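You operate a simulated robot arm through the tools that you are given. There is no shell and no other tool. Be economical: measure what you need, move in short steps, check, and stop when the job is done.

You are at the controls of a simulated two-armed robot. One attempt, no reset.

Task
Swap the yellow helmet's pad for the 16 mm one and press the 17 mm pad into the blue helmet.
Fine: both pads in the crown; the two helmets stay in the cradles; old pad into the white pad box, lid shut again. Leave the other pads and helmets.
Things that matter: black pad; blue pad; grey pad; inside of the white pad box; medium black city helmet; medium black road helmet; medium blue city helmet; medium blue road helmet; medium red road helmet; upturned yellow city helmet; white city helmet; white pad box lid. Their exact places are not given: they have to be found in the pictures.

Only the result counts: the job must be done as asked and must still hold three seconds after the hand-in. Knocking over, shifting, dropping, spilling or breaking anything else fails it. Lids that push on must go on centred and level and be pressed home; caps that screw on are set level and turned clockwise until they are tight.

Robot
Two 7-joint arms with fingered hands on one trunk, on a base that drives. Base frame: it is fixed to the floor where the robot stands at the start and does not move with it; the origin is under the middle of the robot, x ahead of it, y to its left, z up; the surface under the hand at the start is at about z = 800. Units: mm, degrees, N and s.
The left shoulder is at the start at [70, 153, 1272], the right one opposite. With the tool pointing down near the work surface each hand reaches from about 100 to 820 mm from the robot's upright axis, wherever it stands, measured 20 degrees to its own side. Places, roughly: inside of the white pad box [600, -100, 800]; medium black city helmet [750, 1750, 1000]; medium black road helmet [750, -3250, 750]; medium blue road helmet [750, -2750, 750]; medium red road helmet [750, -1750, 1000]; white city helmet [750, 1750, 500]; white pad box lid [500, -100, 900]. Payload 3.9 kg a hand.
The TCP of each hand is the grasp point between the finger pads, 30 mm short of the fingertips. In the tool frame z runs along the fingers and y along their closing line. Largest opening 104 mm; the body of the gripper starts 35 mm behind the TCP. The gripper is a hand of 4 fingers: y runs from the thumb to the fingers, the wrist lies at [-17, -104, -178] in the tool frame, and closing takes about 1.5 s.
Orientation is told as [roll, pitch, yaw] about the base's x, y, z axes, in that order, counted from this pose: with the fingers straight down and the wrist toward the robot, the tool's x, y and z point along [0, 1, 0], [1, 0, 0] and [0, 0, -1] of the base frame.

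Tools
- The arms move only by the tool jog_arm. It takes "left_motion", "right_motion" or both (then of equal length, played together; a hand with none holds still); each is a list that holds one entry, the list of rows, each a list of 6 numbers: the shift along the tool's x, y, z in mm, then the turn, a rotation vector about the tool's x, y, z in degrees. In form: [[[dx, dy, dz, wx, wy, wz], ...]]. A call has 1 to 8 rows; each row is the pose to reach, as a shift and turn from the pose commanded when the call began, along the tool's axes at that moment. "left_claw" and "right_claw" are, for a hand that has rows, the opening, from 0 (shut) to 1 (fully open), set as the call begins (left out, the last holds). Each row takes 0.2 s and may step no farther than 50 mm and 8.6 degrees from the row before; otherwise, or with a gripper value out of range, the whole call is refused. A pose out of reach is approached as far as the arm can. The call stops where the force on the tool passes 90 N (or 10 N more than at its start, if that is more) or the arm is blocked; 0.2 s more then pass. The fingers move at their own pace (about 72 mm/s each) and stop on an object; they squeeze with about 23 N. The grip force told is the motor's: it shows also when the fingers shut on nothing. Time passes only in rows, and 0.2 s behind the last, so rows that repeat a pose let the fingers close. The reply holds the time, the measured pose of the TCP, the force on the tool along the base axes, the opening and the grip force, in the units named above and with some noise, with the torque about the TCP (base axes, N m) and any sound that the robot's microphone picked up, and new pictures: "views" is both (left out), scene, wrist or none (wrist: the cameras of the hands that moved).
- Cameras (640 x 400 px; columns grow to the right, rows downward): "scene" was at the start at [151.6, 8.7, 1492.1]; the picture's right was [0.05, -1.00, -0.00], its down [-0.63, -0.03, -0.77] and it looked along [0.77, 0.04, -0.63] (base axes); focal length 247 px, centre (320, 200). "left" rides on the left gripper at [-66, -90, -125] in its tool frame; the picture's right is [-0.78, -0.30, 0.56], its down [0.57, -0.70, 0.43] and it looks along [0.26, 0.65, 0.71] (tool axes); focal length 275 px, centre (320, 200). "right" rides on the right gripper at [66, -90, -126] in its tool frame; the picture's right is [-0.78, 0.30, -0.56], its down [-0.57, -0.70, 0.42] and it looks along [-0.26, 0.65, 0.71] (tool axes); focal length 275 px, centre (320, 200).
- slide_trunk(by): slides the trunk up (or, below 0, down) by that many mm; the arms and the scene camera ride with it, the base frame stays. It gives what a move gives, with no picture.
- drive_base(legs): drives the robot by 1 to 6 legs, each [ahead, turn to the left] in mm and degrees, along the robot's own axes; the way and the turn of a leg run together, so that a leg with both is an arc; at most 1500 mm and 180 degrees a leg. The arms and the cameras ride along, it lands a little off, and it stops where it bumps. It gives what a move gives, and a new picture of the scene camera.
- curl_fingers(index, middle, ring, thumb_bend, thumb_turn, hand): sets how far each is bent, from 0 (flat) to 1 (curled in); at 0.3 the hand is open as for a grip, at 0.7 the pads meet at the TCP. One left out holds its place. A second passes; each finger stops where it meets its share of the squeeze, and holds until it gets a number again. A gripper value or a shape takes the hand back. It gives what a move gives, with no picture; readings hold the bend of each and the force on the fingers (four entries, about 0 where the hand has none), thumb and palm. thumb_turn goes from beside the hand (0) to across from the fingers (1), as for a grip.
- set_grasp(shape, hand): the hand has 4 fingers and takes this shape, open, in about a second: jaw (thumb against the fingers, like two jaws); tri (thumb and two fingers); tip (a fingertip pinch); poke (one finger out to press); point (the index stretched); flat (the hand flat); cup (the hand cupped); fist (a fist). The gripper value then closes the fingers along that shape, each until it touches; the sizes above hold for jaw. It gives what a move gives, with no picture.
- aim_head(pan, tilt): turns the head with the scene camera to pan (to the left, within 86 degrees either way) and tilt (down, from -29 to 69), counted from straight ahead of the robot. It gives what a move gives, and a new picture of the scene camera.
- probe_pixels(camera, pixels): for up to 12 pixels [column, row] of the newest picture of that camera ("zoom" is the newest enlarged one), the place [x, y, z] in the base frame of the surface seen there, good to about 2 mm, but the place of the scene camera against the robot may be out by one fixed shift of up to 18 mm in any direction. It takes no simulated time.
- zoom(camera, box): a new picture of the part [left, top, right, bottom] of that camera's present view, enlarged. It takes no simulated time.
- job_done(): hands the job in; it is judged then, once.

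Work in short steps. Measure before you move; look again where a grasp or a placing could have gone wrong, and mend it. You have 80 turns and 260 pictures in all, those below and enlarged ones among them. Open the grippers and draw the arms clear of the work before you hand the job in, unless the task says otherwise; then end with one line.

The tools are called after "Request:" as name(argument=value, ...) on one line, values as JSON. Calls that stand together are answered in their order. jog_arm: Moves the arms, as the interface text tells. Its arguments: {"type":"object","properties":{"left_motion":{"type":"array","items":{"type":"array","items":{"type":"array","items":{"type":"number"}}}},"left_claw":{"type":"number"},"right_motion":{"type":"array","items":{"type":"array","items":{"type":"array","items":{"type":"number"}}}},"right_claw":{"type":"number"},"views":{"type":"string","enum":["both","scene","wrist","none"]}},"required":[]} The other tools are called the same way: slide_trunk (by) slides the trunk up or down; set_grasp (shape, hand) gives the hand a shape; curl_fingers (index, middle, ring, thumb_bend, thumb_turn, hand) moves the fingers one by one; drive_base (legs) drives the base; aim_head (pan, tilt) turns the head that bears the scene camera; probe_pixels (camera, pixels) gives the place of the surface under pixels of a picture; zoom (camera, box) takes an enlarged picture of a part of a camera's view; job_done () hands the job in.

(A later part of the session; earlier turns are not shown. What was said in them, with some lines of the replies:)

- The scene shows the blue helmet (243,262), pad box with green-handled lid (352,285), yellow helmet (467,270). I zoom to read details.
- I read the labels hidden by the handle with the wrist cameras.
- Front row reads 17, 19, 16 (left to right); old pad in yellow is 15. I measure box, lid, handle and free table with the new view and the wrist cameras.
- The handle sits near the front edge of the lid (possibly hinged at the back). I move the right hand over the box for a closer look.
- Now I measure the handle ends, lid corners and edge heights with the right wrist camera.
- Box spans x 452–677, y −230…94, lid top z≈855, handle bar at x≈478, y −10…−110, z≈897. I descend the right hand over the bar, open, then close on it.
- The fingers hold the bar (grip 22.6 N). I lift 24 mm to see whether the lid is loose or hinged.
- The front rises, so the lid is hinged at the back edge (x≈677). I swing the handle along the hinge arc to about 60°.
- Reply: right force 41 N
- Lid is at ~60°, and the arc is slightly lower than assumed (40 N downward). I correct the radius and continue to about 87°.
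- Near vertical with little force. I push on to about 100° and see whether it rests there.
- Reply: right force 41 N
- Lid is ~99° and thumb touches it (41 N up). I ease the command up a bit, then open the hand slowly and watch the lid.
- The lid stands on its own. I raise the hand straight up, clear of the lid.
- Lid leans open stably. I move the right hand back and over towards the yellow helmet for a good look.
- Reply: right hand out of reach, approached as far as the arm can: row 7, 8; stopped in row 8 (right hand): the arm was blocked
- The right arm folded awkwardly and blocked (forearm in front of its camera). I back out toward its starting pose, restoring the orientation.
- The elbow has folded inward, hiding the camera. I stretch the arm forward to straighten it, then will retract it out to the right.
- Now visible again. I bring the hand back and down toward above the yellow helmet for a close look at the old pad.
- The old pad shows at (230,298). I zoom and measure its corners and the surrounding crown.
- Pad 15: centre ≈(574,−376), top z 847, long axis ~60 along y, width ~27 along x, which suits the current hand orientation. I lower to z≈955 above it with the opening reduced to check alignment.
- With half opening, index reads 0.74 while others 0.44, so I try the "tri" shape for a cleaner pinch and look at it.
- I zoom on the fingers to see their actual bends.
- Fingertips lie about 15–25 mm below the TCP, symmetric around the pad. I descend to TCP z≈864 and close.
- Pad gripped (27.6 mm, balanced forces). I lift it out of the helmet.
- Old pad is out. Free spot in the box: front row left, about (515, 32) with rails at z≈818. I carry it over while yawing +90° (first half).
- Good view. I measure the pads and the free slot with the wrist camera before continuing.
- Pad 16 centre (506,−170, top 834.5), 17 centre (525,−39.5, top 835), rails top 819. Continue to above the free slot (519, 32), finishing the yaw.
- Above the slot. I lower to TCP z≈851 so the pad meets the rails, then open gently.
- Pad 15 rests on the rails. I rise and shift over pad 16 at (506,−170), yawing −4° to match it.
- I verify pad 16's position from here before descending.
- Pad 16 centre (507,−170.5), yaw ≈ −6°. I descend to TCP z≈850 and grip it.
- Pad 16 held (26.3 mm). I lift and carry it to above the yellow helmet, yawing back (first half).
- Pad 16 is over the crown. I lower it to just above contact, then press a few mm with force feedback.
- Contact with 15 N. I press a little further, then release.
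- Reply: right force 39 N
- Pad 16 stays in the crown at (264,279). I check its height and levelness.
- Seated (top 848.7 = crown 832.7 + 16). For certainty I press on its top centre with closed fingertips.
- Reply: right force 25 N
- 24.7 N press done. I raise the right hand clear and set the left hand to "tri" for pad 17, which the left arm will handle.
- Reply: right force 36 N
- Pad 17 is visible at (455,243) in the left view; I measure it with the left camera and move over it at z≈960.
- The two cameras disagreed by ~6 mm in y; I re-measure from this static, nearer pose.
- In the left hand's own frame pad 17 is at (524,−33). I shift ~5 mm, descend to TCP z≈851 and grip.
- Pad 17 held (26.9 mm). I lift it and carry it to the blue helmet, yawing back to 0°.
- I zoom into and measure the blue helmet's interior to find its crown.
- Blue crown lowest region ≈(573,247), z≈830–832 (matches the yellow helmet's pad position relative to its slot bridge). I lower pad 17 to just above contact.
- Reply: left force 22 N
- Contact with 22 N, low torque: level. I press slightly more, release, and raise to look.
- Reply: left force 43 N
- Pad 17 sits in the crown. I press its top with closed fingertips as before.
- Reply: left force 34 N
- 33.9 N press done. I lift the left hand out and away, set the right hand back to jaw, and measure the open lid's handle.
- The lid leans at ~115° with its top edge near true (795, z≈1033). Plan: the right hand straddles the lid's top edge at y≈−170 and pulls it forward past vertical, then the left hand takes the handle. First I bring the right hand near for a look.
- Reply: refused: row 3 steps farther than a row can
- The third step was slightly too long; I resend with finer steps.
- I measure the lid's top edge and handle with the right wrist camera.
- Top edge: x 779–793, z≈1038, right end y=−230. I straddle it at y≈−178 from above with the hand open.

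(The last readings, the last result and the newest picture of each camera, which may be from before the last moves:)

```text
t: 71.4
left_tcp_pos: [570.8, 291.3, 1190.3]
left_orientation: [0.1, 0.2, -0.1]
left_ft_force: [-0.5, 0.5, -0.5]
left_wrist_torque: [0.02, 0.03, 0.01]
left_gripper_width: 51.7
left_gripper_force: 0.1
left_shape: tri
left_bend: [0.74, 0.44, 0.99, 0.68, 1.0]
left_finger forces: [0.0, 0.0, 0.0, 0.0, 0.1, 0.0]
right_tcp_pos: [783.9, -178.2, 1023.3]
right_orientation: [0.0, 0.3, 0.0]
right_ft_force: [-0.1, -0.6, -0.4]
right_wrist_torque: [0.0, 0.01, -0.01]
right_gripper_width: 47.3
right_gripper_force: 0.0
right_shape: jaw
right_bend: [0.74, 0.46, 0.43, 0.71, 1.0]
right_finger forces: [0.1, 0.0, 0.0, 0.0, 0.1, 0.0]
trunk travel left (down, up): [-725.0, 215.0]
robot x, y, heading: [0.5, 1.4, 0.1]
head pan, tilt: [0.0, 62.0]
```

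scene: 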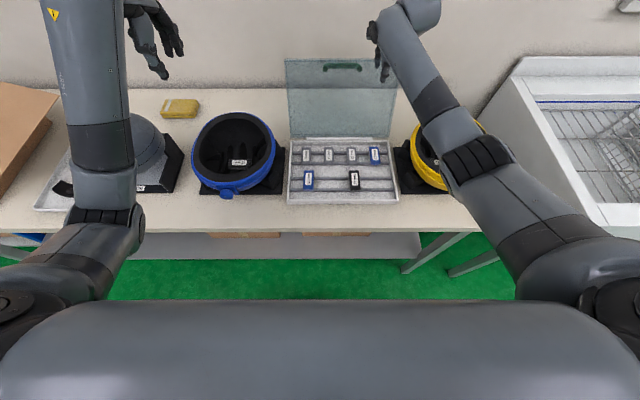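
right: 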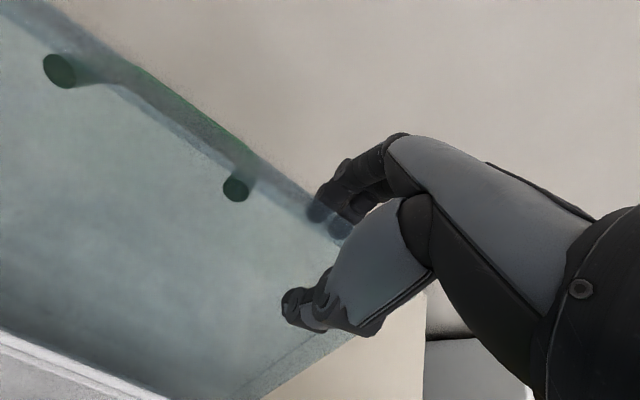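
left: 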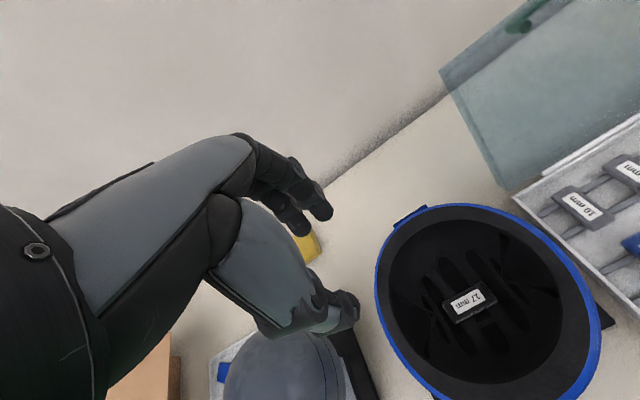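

The edge is caged between thumb and fingers. I pull it forward along the arc to about 80–85°.

Request:
jog_arm(right_motion=[[[0, -20, -8, 0, 0, 0], [0, -40, -15, 0, 0, 0], [0, -59, -21, 0, 0, 0], [0, -78, -24, 0, 0, 0], [0, -97, -26, 0, 0, 0], [0, -117, -27, 0, 0, 0], [0, -137, -26, 0, 0, 0]]], views="both")

```text
t: 73.0
left_tcp_pos: [571.3, 289.7, 1190.1]
left_orientation: [-0.1, 0.0, -0.2]
left_ft_force: [0.2, -0.9, -0.2]
left_wrist_torque: [0.0, -0.01, -0.02]
left_gripper_width: 51.9
left_gripper_force: 0.0
left_shape: tri
left_bend: [0.74, 0.44, 0.99, 0.68, 1.0]
left_finger forces: [0.0, 0.0, 0.0, 0.0, 0.0, 0.1]
right_tcp_pos: [648.4, -180.8, 1049.7]
right_orientation: [0.0, 0.3, 0.1]
right_ft_force: [0.2, 0.3, 0.0]
right_wrist_torque: [0.0, 0.01, -0.03]
right_gripper_width: 47.3
right_gripper_force: 0.0
right_shape: jaw
right_bend: [0.74, 0.46, 0.43, 0.71, 1.0]
right_finger forces: [0.3, 0.2, 0.0, 0.0, 0.1, 0.0]
trunk travel left (down, up): [-725.0, 215.0]
robot x, y, heading: [-2.9, -0.4, 0.0]
head pan, tilt: [0.0, 62.0]
```

scene: 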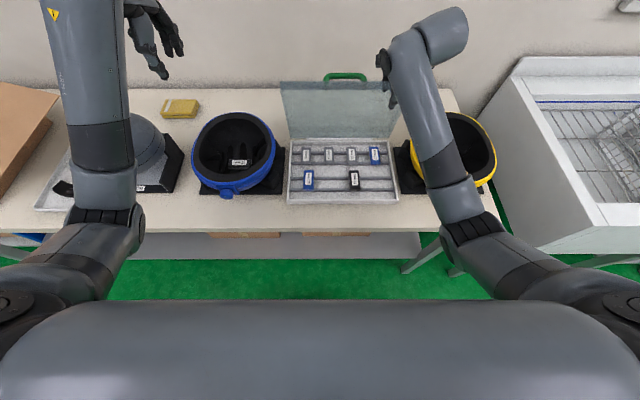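
right: 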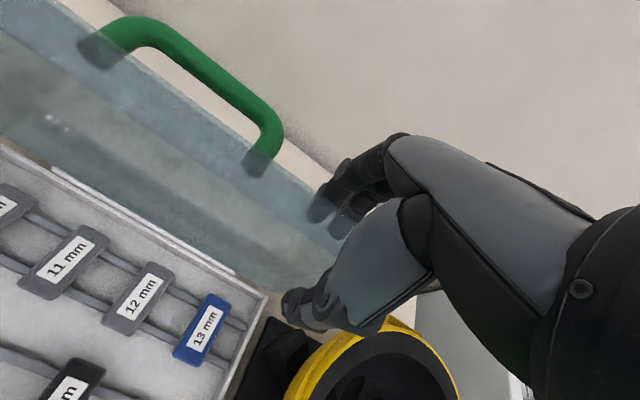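

The lid is near 85°. I continue to about 70°, letting it rest against the thumb.

Request:
jog_arm(right_motion=[[[0, -15, 1, 0, 0, 0], [0, -30, 5, 0, 0, 0], [0, -45, 9, 0, 0, 0], [0, -52, 12, 0, 0, 0], [0, -52, 12, 0, 0, 0]]], views="both")

Request:
probe_pixels(camera="scene", pixels=[[345, 77], [330, 80], [361, 80], [330, 88], [345, 90], [300, 88], [300, 92]])

```text
t: 74.2
left_tcp_pos: [571.0, 290.5, 1190.4]
left_orientation: [0.0, 0.1, -0.1]
left_ft_force: [-0.2, 0.4, -0.5]
left_wrist_torque: [0.0, 0.0, -0.02]
left_gripper_width: 51.9
left_gripper_force: 0.0
left_shape: tri
left_bend: [0.74, 0.44, 0.99, 0.68, 1.0]
left_finger forces: [0.1, 0.0, 0.0, 0.1, 0.1, 0.0]
right_tcp_pos: [596.1, -179.3, 1039.0]
right_orientation: [0.1, 0.3, 0.1]
right_ft_force: [-0.2, 0.2, 1.1]
right_wrist_torque: [0.03, -0.02, -0.05]
right_gripper_width: 47.4
right_gripper_force: 0.0
right_shape: jaw
right_bend: [0.74, 0.46, 0.43, 0.71, 1.0]
right_finger forces: [0.1, 0.1, 0.0, 0.1, 0.1, 0.0]
trunk travel left (down, up): [-725.0, 215.0]
robot x, y, heading: [0.4, -1.2, 0.2]
head pan, tilt: [0.0, 62.0]
```

scene: 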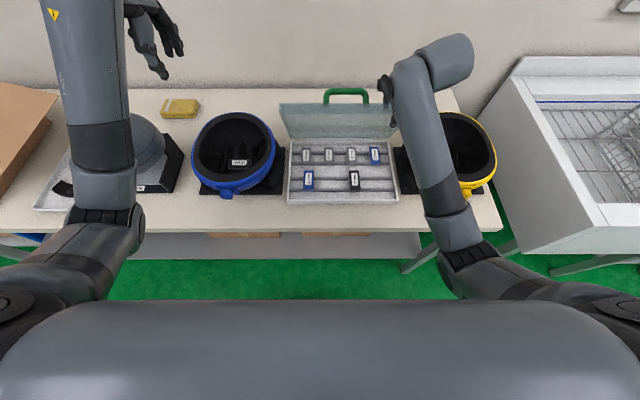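
right: 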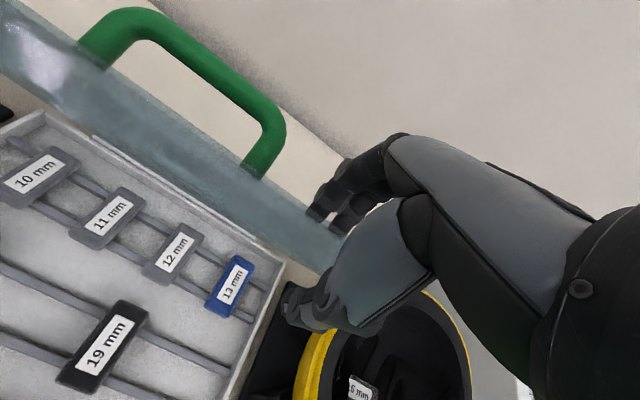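

```text
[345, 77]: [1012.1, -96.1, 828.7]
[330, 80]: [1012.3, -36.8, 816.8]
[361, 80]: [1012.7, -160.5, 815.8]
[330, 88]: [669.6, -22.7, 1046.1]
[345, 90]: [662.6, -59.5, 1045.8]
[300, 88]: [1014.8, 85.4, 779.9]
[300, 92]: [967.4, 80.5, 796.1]
```

The lid rests at ~67° with the bar at true ≈(653, −58, 1049). I slide the right hand 20 mm further right for room and bring the left hand (jaw, open) above the bar.

Request:
set_grasp(hand="left", shape="jaw")

Request:
jog_arm(left_motion=[[[-42, 10, 4, 0, 0, 1.5], [-84, 20, 8, 0, 0, 3], [-126, 31, 12, 0, 0, 4.5], [-168, 41, 16, 0, 0, 6], [-210, 51, 20, 0, 0, 7.5], [-252, 62, 24, 0, 0, 9], [-294, 72, 28, 0, 0, 10.5], [-335, 82, 30, 0, 0, 12]]], right_motion=[[[-5, 0, 0, 0, 0, 0], [-10, 0, 0, 0, 0, 0], [-15, 0, 0, 0, 0, 0], [-20, 0, 0, 0, 0, 0], [-20, 0, 0, 0, 0, 0], [-20, 0, 0, 0, 0, 0], [-20, 0, 0, 0, 0, 0], [-20, 0, 0, 0, 0, 0]]], left_claw=1, views="both")

```text
t: 75.1
left_tcp_pos: [571.7, 289.6, 1189.9]
left_orientation: [-0.1, 0.1, -0.2]
left_ft_force: [-0.8, 0.0, -0.7]
left_wrist_torque: [-0.02, -0.02, 0.01]
left_gripper_width: 103.7
left_gripper_force: 0.0
left_shape: jaw
left_bend: [0.3, 0.3, 0.3, 0.3, 0.97]
left_finger forces: [0.1, 0.0, 0.0, 0.0, 0.0, 0.0]
right_tcp_pos: [595.9, -179.4, 1038.4]
right_orientation: [0.1, 0.3, 0.1]
right_ft_force: [0.6, -0.1, 0.3]
right_wrist_torque: [-0.02, -0.01, -0.02]
right_gripper_width: 47.4
right_gripper_force: 0.0
right_shape: jaw
right_bend: [0.74, 0.46, 0.43, 0.71, 1.0]
right_finger forces: [0.1, 0.2, 0.0, 0.0, 0.0, 0.0]
trunk travel left (down, up): [-725.0, 215.0]
robot x, y, heading: [2.7, -3.0, 0.1]
head pan, tilt: [0.0, 62.0]
```

```text
t: 76.9
left_tcp_pos: [656.5, -45.1, 1161.1]
left_orientation: [0.1, 0.1, -12.2]
left_ft_force: [0.4, -0.1, -0.4]
left_wrist_torque: [0.03, -0.01, -0.03]
left_gripper_width: 103.7
left_gripper_force: 0.1
left_shape: jaw
left_bend: [0.3, 0.3, 0.3, 0.3, 0.97]
left_finger forces: [0.0, 0.0, 0.0, 0.0, 0.1, 0.1]
right_tcp_pos: [596.6, -201.4, 1038.9]
right_orientation: [0.2, 0.4, 0.1]
right_ft_force: [0.2, 1.2, -0.1]
right_wrist_torque: [-0.02, -0.04, -0.01]
right_gripper_width: 47.4
right_gripper_force: 0.1
right_shape: jaw
right_bend: [0.74, 0.46, 0.43, 0.71, 1.0]
right_finger forces: [0.1, 0.3, 0.0, 0.0, 0.1, 0.0]
trunk travel left (down, up): [-725.0, 215.0]
robot x, y, heading: [-0.2, 1.3, -0.2]
head pan, tilt: [0.0, 62.0]
```

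scene: 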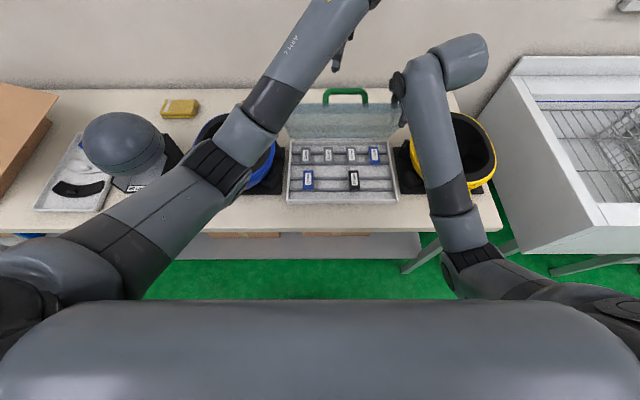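
right: 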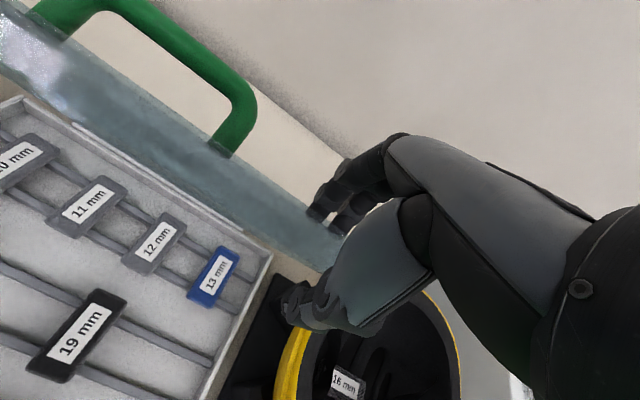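
left: 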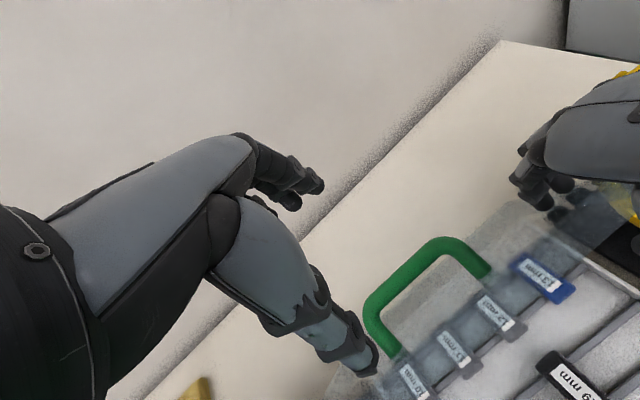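

Left hand is above. I measure the bar with the left camera.

Request:
probe_pixels(camera="left", pixels=[[370, 312], [390, 284], [415, 262], [443, 244], [470, 255], [375, 330]])

Request:
probe_pixels(camera="right", pixels=[[150, 18], [190, 47], [225, 75], [246, 100], [240, 130]])

```text
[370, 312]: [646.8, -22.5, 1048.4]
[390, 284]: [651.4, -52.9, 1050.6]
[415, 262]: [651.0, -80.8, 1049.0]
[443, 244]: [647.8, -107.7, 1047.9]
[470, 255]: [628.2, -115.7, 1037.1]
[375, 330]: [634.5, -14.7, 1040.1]
```

```text
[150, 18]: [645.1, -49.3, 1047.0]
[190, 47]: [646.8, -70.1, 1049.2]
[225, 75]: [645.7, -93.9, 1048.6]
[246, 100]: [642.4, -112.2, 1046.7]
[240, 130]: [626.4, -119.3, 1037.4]
```

Bar centre ≈(650, −62, 1043). I lower the left hand with reduced opening so the thumb fits between bar and lid, then grip.

Request:
jog_arm(left_motion=[[[-1, -2, 5, 0, 0, 0], [-2, -3, 10, 0, 0, 0], [-3, -4.5, 15, 0, 0, 0], [-3, -4.5, 35, 0, 0, 0], [-3, -4.5, 60, 0, 0, 0], [-3, -4.5, 85, 0, 0, 0], [-3, -4.5, 101, 0, 0, 0]]], left_claw=0.4, views="wrist")

Request:
jog_arm(left_motion=[[[0, 0, 0, 0, 0, 0], [0, 0, 0, 0, 0, 0], [0, 0, 0, 0, 0, 0], [0, 0, 0, 0, 0, 0], [0, 0, 0, 0, 0, 0]]], left_claw=0, views="wrist")

```text
t: 78.5
left_tcp_pos: [650.1, -46.8, 1060.1]
left_orientation: [0.0, 0.0, -12.3]
left_ft_force: [-0.6, -0.4, -0.2]
left_wrist_torque: [0.02, 0.05, 0.02]
left_gripper_width: 41.9
left_gripper_force: 0.1
left_shape: jaw
left_bend: [0.74, 0.49, 0.46, 0.72, 1.0]
left_finger forces: [0.0, 0.0, 0.0, 0.0, 0.1, 0.0]
right_tcp_pos: [597.3, -200.4, 1038.5]
right_orientation: [0.0, 0.3, 0.0]
right_ft_force: [0.8, 0.1, 0.0]
right_wrist_torque: [-0.04, -0.01, -0.03]
right_gripper_width: 47.2
right_gripper_force: 0.1
right_shape: jaw
right_bend: [0.74, 0.46, 0.43, 0.71, 1.0]
right_finger forces: [0.1, 0.2, 0.1, 0.0, 0.0, 0.0]
trunk travel left (down, up): [-725.0, 215.0]
robot x, y, heading: [-1.7, 4.3, -0.1]
head pan, tilt: [0.0, 62.0]
```

left: 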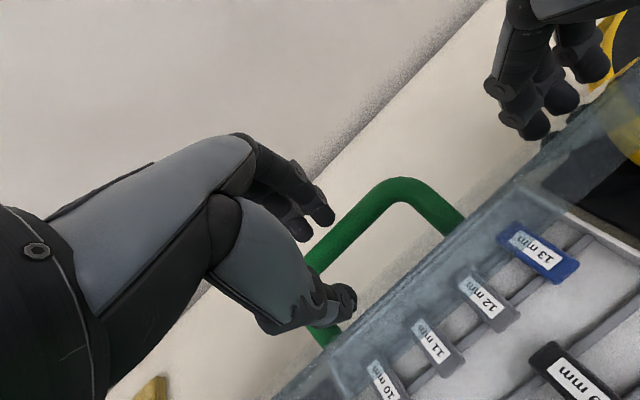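

```text
t: 79.7
left_tcp_pos: [650.5, -47.2, 1059.2]
left_orientation: [-0.1, 0.0, -12.1]
left_ft_force: [0.6, 1.4, -3.2]
left_wrist_torque: [0.02, -0.04, 0.08]
left_gripper_width: 10.6
left_gripper_force: 22.6
left_shape: jaw
left_bend: [0.72, 0.67, 0.7, 0.74, 1.0]
left_finger forces: [11.7, 6.5, 0.0, 0.1, 19.0, 0.0]
right_tcp_pos: [598.2, -201.0, 1038.7]
right_orientation: [0.1, 0.2, 0.1]
right_ft_force: [0.7, -0.9, 1.2]
right_wrist_torque: [-0.01, -0.04, 0.03]
right_gripper_width: 47.5
right_gripper_force: 0.0
right_shape: jaw
right_bend: [0.74, 0.46, 0.43, 0.71, 1.0]
right_finger forces: [0.4, 0.4, 0.1, 0.0, 0.0, 0.0]
trunk travel left (down, up): [-725.0, 215.0]
robot x, y, heading: [1.9, 0.5, 0.1]
head pan, tilt: [0.0, 62.0]
```

left: 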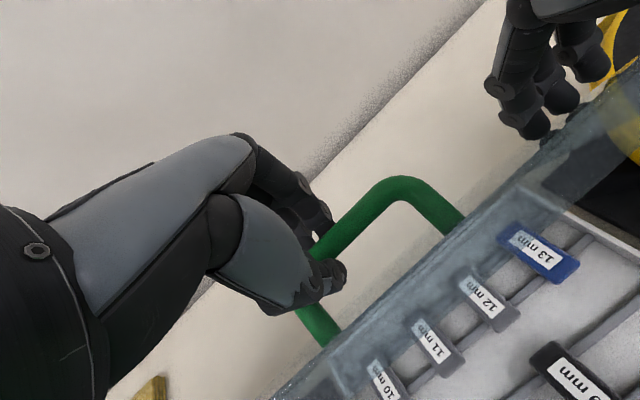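

The left hand holds the bar (22.6 N). I open the right hand and lift it straight up and off to the right.

Request:
jog_arm(right_motion=[[[0, 0, -3, 0, 0, 0], [0, 0, -15, 0, 0, 0], [0, 0, -40, 0, 0, 0], [0, 0, -80, 0, 0, 0], [-30, 0, -110, 0, 0, 0], [-75, 0, -120, 0, 0, 0], [-120, 5, -120, 0, 0, 0], [-160, 10, -120, 0, 0, 0]]], right_claw=0.7, views="scene")

```text
t: 81.5
left_tcp_pos: [650.4, -46.8, 1059.8]
left_orientation: [0.0, 0.2, -12.1]
left_ft_force: [1.4, 1.8, -4.7]
left_wrist_torque: [0.03, -0.09, 0.07]
left_gripper_width: 10.5
left_gripper_force: 23.5
left_shape: jaw
left_bend: [0.72, 0.67, 0.7, 0.74, 1.0]
left_finger forces: [12.5, 7.1, 0.1, 0.0, 19.2, 0.0]
right_tcp_pos: [605.4, -362.7, 1158.5]
right_orientation: [0.2, 0.3, 0.1]
right_ft_force: [-0.6, 0.6, 0.1]
right_wrist_torque: [0.0, -0.04, 0.01]
right_gripper_width: 72.5
right_gripper_force: 0.1
right_shape: jaw
right_bend: [0.27, 0.37, 0.34, 0.57, 0.99]
right_finger forces: [0.0, 0.0, 0.0, 0.0, 0.1, 0.0]
trunk travel left (down, up): [-725.0, 215.0]
robot x, y, heading: [-2.2, -0.3, -0.1]
head pan, tilt: [0.0, 62.0]
```

scene: 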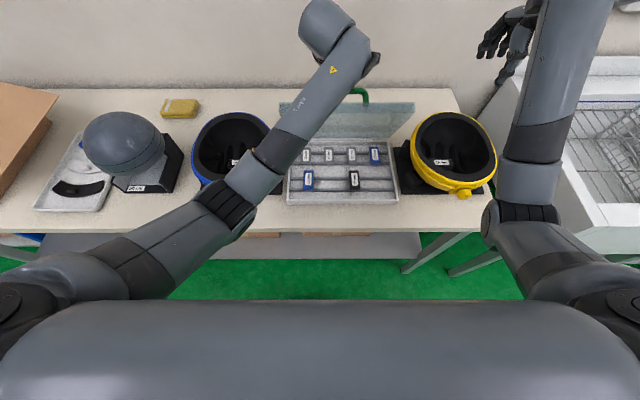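

Lid held at ~66°. I lower it along the hinge arc with the left hand (bar radius ≈208 about x 677, z 836).

Request:
jog_arm(left_motion=[[[-5.7, -26.4, 5.4, 0, 0, 0], [-11.4, -53.3, 14.8, 0, 0, 0], [-16.8, -78.5, 28, 0, 0, 0], [-21.8, -101.7, 44.7, 0, 0, 0], [-26.3, -122.5, 64.4, 0, 0, 0], [-30.1, -140.4, 87, 0, 0, 0], [-32.9, -153.5, 108.6, 0, 0, 0]]], views="both")

```text
t: 83.1
left_tcp_pos: [494.2, -44.7, 950.2]
left_orientation: [-0.1, 0.0, -12.1]
left_ft_force: [12.7, 5.4, -8.0]
left_wrist_torque: [0.13, -0.25, 0.09]
left_gripper_width: 9.7
left_gripper_force: 22.6
left_shape: jaw
left_bend: [0.72, 0.68, 0.71, 0.77, 1.0]
left_finger forces: [12.4, 4.4, 3.3, 0.0, 13.7, 0.0]
right_tcp_pos: [607.8, -360.9, 1157.4]
right_orientation: [0.1, 0.3, 0.1]
right_ft_force: [0.3, -0.2, -0.4]
right_wrist_torque: [0.02, 0.02, -0.02]
right_gripper_width: 72.5
right_gripper_force: 0.0
right_shape: jaw
right_bend: [0.27, 0.37, 0.34, 0.57, 0.99]
right_finger forces: [0.0, 0.0, 0.1, 0.0, 0.1, 0.0]
trunk travel left (down, up): [-725.0, 215.0]
robot x, y, heading: [-2.2, 3.2, 0.2]
head pan, tilt: [0.0, 62.0]
```

scene: 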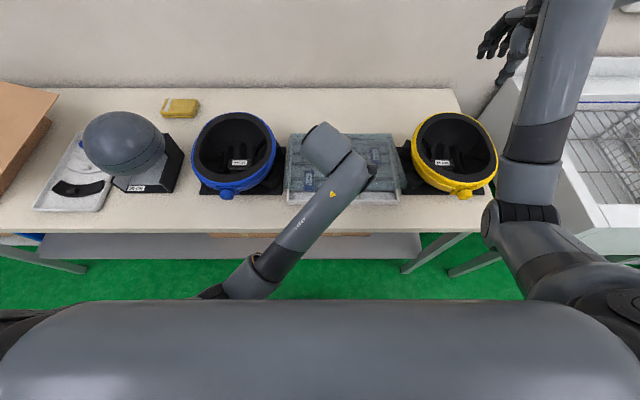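
left: 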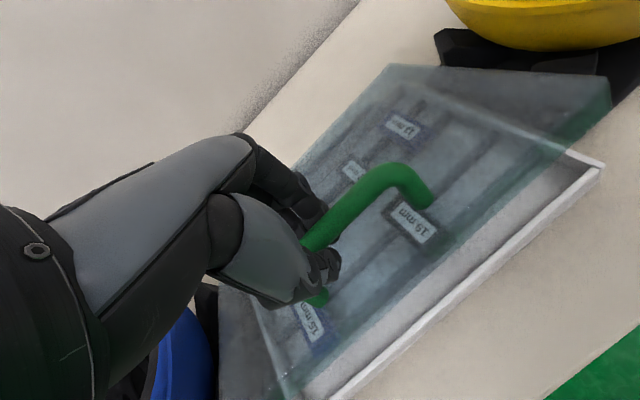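

Nearly closed. I finish the last ~12° and press down gently.

Request:
jog_arm(left_motion=[[[-0.8, -4, 12, 0, 0, 0], [-1.5, -7, 24, 0, 0, 0], [-2, -9.5, 33, 0, 0, 0], [-2.2, -10.5, 38, 0, 0, 0], [-2.2, -10.5, 42, 0, 0, 0]]], views="both")

```text
t: 84.3
left_tcp_pos: [479.5, -47.6, 911.6]
left_orientation: [-0.2, 0.0, -12.2]
left_ft_force: [-2.6, 2.6, 0.0]
left_wrist_torque: [0.08, -0.03, 0.06]
left_gripper_width: 9.4
left_gripper_force: 23.1
left_shape: jaw
left_bend: [0.73, 0.71, 0.71, 0.77, 1.0]
left_finger forces: [8.7, 2.0, 2.2, 0.1, 14.7, 0.1]
right_tcp_pos: [603.6, -362.3, 1158.4]
right_orientation: [0.1, 0.2, 0.1]
right_ft_force: [0.2, -0.5, -0.3]
right_wrist_torque: [0.02, 0.0, 0.0]
right_gripper_width: 72.1
right_gripper_force: 0.1
right_shape: jaw
right_bend: [0.27, 0.37, 0.34, 0.57, 0.99]
right_finger forces: [0.0, 0.0, 0.0, 0.1, 0.1, 0.1]
trunk travel left (down, up): [-725.0, 215.0]
robot x, y, heading: [5.2, -1.9, -0.1]
head pan, tilt: [0.0, 62.0]
```

scene: 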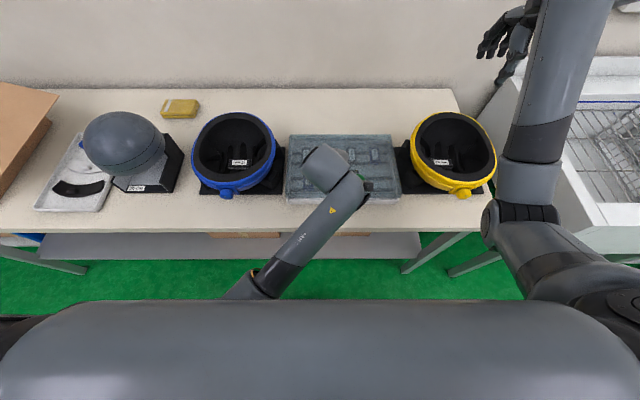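
left: 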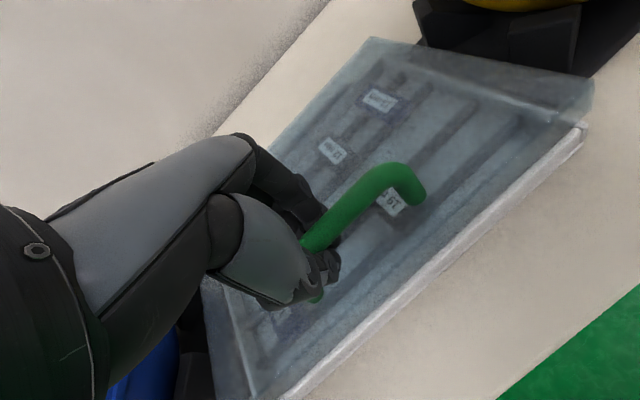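

I press a few mm more until there is contact force.

Request:
jog_arm(left_motion=[[[0, 0, 3, 0, 0, 0], [0, 0, 6, 0, 0, 0], [0, 0, 9, 0, 0, 0], [0, 0, 11, 0, 0, 0]]], views="wrist")

Request:
probe_pixels(camera="left", pixels=[[440, 200], [560, 110], [500, 160], [375, 45], [350, 300], [400, 250]])

```text
t: 85.3
left_tcp_pos: [479.9, -46.8, 899.1]
left_orientation: [0.1, 0.0, -12.3]
left_ft_force: [-11.2, 1.2, 1.3]
left_wrist_torque: [0.07, 0.07, 0.0]
left_gripper_width: 10.0
left_gripper_force: 23.2
left_shape: jaw
left_bend: [0.73, 0.72, 0.71, 0.77, 1.0]
left_finger forces: [1.9, 0.1, 2.1, 0.1, 16.8, 0.1]
right_tcp_pos: [602.5, -362.4, 1160.1]
right_orientation: [0.1, 0.2, 0.0]
right_ft_force: [0.0, 1.0, -0.2]
right_wrist_torque: [0.01, 0.01, 0.0]
right_gripper_width: 72.5
right_gripper_force: 0.1
right_shape: jaw
right_bend: [0.27, 0.37, 0.34, 0.57, 0.99]
right_finger forces: [0.1, 0.1, 0.0, 0.0, 0.1, 0.0]
trunk travel left (down, up): [-725.0, 215.0]
robot x, y, heading: [0.2, 0.8, -0.3]
head pan, tilt: [0.0, 62.0]
```

left: 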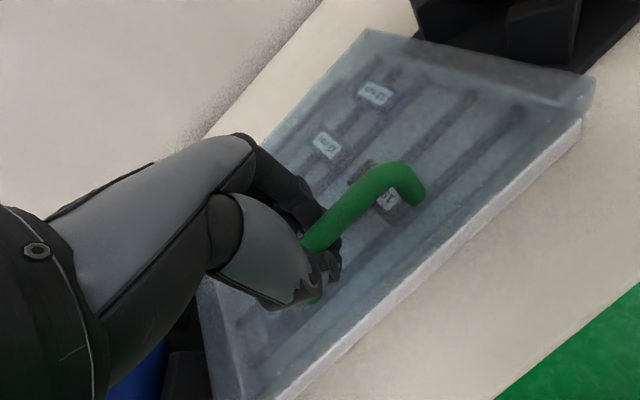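

```text
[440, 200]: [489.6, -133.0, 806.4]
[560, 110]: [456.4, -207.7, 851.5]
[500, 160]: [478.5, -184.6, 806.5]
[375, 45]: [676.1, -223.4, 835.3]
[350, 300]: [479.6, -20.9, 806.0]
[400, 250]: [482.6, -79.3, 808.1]
```

The lid looks shut. I release the handle and rise straight up, then check.

Request:
jog_arm(left_motion=[[[0, 0, 3, 0, 0, 0], [0, 0, 5, 0, 0, 0], [0, 0, 0, 0, 0, 0]]], views="none")

Request:
jog_arm(left_motion=[[[0, 0, 0, 0, 0, 0], [0, 0, 0, 0, 0, 0], [0, 0, 0, 0, 0, 0], [0, 0, 0, 0, 0, 0], [0, 0, 0, 0, 0, 0]]], left_claw=1, views="none")

Request:
jog_arm(left_motion=[[[0, 0, -15, 0, 0, 0], [0, 0, -50, 0, 0, 0], [0, 0, -95, 0, 0, 0], [0, 0, -140, 0, 0, 0], [0, 0, -185, 0, 0, 0], [30, -10, -220, 0, 0, 0], [70, -20, -250, 0, 0, 0], [115, -20, -265, 0, 0, 0]]], left_claw=1, views="both")

```text
t: 86.1
left_tcp_pos: [480.6, -46.3, 899.5]
left_orientation: [0.0, 0.0, -12.1]
left_ft_force: [-5.9, -1.7, 0.6]
left_wrist_torque: [0.01, 0.02, -0.08]
left_gripper_width: 9.7
left_gripper_force: 22.7
left_shape: jaw
left_bend: [0.73, 0.72, 0.71, 0.78, 1.0]
left_finger forces: [0.5, 0.1, 2.3, 0.0, 14.2, 0.1]
right_tcp_pos: [603.7, -362.2, 1158.6]
right_orientation: [0.1, 0.3, 0.0]
right_ft_force: [0.1, 0.6, -0.2]
right_wrist_torque: [-0.01, -0.03, -0.01]
right_gripper_width: 72.4
right_gripper_force: 0.0
right_shape: jaw
right_bend: [0.27, 0.37, 0.34, 0.57, 0.99]
right_finger forces: [0.0, 0.1, 0.0, 0.0, 0.0, 0.1]
trunk travel left (down, up): [-725.0, 215.0]
robot x, y, heading: [-1.2, -1.7, -0.2]
head pan, tilt: [0.0, 62.0]
```

```text
t: 87.3
left_tcp_pos: [481.4, -44.5, 899.2]
left_orientation: [0.1, 0.0, -12.1]
left_ft_force: [-0.6, -1.3, 0.6]
left_wrist_torque: [0.01, 0.02, 0.0]
left_gripper_width: 103.5
left_gripper_force: 0.0
left_shape: jaw
left_bend: [0.3, 0.3, 0.3, 0.3, 0.97]
left_finger forces: [0.1, 0.0, 0.1, 0.1, 0.0, 0.1]
right_tcp_pos: [605.3, -362.9, 1158.1]
right_orientation: [0.2, 0.2, -0.1]
right_ft_force: [0.9, -0.4, 0.0]
right_wrist_torque: [0.0, -0.03, -0.02]
right_gripper_width: 72.3
right_gripper_force: 0.0
right_shape: jaw
right_bend: [0.27, 0.37, 0.34, 0.57, 0.99]
right_finger forces: [0.1, 0.0, 0.0, 0.0, 0.0, 0.0]
trunk travel left (down, up): [-725.0, 215.0]
robot x, y, heading: [1.1, -2.1, -0.1]
head pan, tilt: [0.0, 62.0]
```

```text
refused: row 7 steps farther than a row can; nothing moved
```

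The retreat row was too long; resending with smaller steps.

Request:
jog_arm(left_motion=[[[0, 0, -15, 0, 0, 0], [0, 0, -50, 0, 0, 0], [0, 0, -95, 0, 0, 0], [0, 0, -140, 0, 0, 0], [0, 0, -185, 0, 0, 0], [25, 0, -220, 0, 0, 0], [60, 0, -245, 0, 0, 0], [100, 0, -255, 0, 0, 0]]], left_claw=1, views="both")

Request:
probe_pixels(camera="scene", pixels=[[344, 180], [325, 182], [363, 182], [290, 137], [390, 137], [289, 196], [398, 192], [238, 162], [442, 162]])

Request:
zoom(camera="scene", box=[180, 90, 500, 215])

Request:
zoom(camera="scene", box=[275, 125, 410, 212])

```text
t: 88.4
left_tcp_pos: [490.0, 11.7, 1010.1]
left_orientation: [9.5, 2.6, -9.7]
left_ft_force: [0.1, 0.3, -0.1]
left_wrist_torque: [-0.02, 0.01, 0.01]
left_gripper_width: 103.7
left_gripper_force: 0.0
left_shape: jaw
left_bend: [0.3, 0.3, 0.3, 0.3, 0.97]
left_finger forces: [0.1, 0.0, 0.0, 0.0, 0.0, 0.0]
right_tcp_pos: [605.3, -362.1, 1157.9]
right_orientation: [0.2, 0.2, 0.0]
right_ft_force: [-0.3, -0.8, -0.1]
right_wrist_torque: [0.03, -0.01, 0.01]
right_gripper_width: 72.5
right_gripper_force: 0.3
right_shape: jaw
right_bend: [0.27, 0.37, 0.34, 0.57, 0.99]
right_finger forces: [0.0, 0.0, 0.1, 0.1, 0.1, 0.0]
trunk travel left (down, up): [-725.0, 215.0]
robot x, y, heading: [-2.0, 1.1, 0.1]
head pan, tilt: [0.0, 62.0]
stopped in row 5 (left hand): the arm was blocked; the commanded pose is now the measured one
```

scene: 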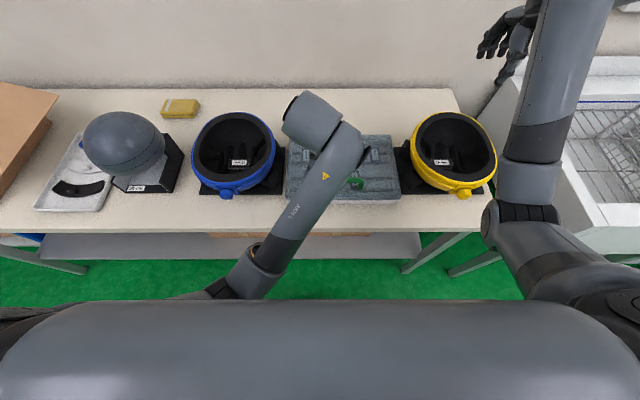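
left: 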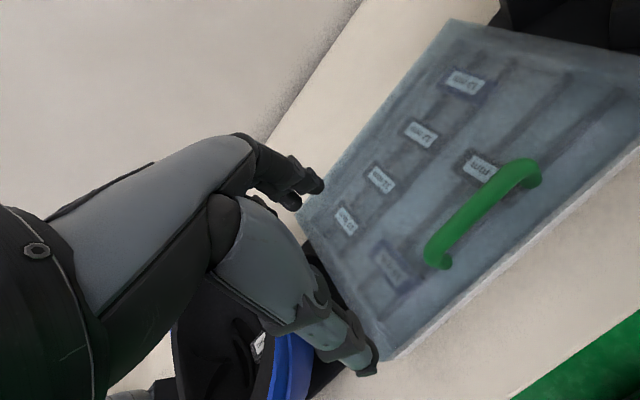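

```text
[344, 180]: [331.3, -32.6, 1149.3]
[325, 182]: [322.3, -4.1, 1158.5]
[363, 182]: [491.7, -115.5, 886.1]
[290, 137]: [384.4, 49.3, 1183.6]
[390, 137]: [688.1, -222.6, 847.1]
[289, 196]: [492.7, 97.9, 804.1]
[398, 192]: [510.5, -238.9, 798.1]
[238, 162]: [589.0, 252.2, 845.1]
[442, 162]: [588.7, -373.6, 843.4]
```

```text
2.00 times, centred on (340, 152) of scene
```

zoom: 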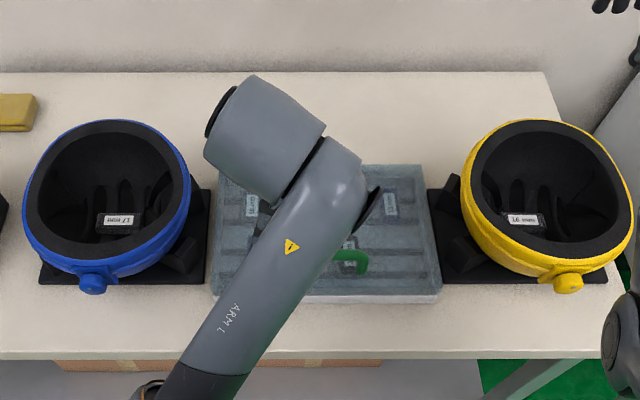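

```text
4.60 times, centred on (342, 168) of scene
```

zoom: 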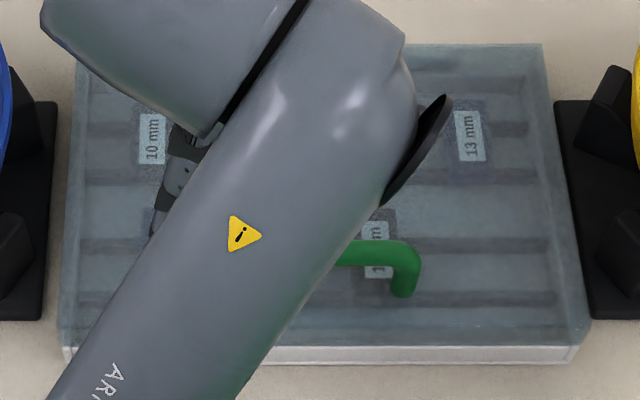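

The lid is shut and level (handle back at its original height), and both pads sit in the crowns. The left arm was blocked while retreating; I move it forward and up, restoring its tilt, to clear.

Request:
jog_arm(left_motion=[[[15, 20, -20, -0.5, -2, 0], [30, 40, -45, -1, -4, 0], [45, 60, -70, -1.6, -6, 0], [60, 80, -95, -2.2, -8, 0], [75, 98, -120, -2.6, -9.5, 0], [100, 98, -150, -2.6, -9.5, 0], [140, 98, -170, -2.6, -9.5, 0]]], views="both")

```text
t: 90.0
left_tcp_pos: [614.0, 104.5, 1198.1]
left_orientation: [0.0, -0.1, -9.9]
left_ft_force: [-0.3, 0.1, 0.3]
left_wrist_torque: [-0.02, 0.0, 0.0]
left_gripper_width: 103.8
left_gripper_force: 0.0
left_shape: jaw
left_bend: [0.3, 0.3, 0.3, 0.3, 0.97]
left_finger forces: [0.0, 0.0, 0.0, 0.1, 0.0, 0.1]
right_tcp_pos: [605.8, -360.6, 1159.2]
right_orientation: [0.1, 0.3, 0.0]
right_ft_force: [-0.4, -0.6, 0.3]
right_wrist_torque: [0.01, 0.0, -0.02]
right_gripper_width: 72.6
right_gripper_force: 0.2
right_shape: jaw
right_bend: [0.27, 0.37, 0.34, 0.57, 0.99]
right_finger forces: [0.0, 0.0, 0.0, 0.0, 0.1, 0.1]
trunk travel left (down, up): [-725.0, 215.0]
robot x, y, heading: [3.4, -1.8, -0.1]
head pan, tilt: [0.0, 62.0]
```

scene: 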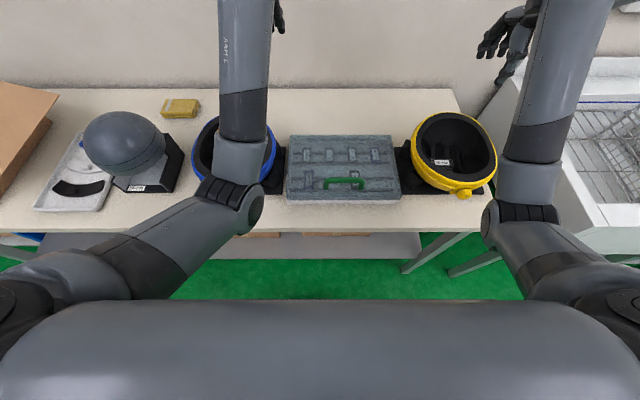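
left: 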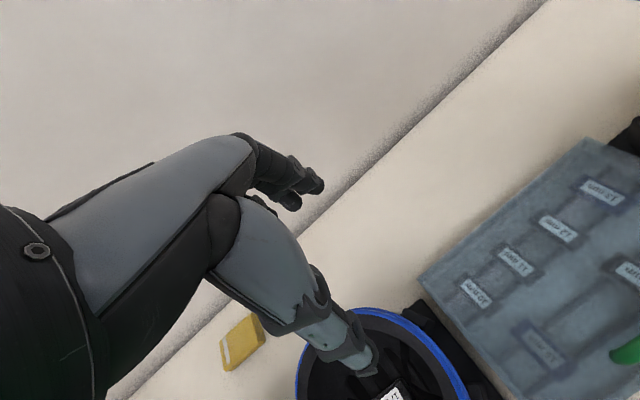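

Both hands are clear and open. I make a final check of the lid height and of both pads.

Request:
probe_pixels(camera="scene", pixels=[[344, 180], [325, 182], [363, 182], [300, 170], [390, 137], [395, 188], [293, 188], [292, 140], [442, 162]])

Request:
zoom(camera="scene", box=[280, 125, 410, 210])

```text
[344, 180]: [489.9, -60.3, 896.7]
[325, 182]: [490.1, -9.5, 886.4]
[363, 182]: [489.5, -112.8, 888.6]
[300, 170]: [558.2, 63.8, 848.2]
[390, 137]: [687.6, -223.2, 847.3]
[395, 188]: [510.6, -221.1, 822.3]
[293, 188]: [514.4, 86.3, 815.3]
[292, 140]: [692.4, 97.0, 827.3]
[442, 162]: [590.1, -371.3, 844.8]
```

```text
4.71 times, centred on (345, 168) of scene
```

zoom: 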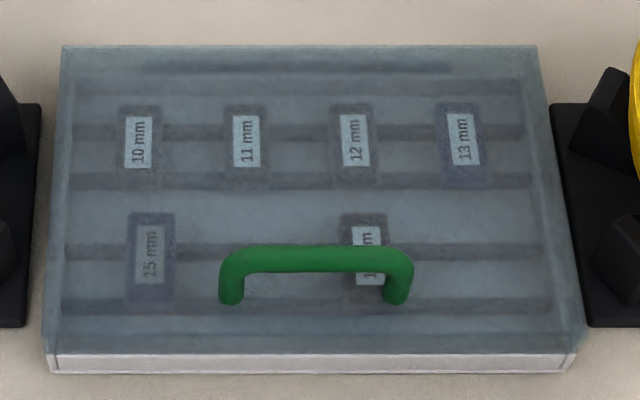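

The handle is back at its starting position (490, −60, 897 in the scene camera) and the lid is flush. The 15 mm pad is inside the box and the other pads are undisturbed, so I hand in.

Request:
job_done()

```text
The job is handed in.
```

The job is handed in: the 16 mm pad is pressed into the yellow helmet's crown and the 17 mm pad into the blue helmet's. Both helmets are still in their cradles. The old 15 mm pad is in the white pad box with the lid shut, and both hands are open and clear.
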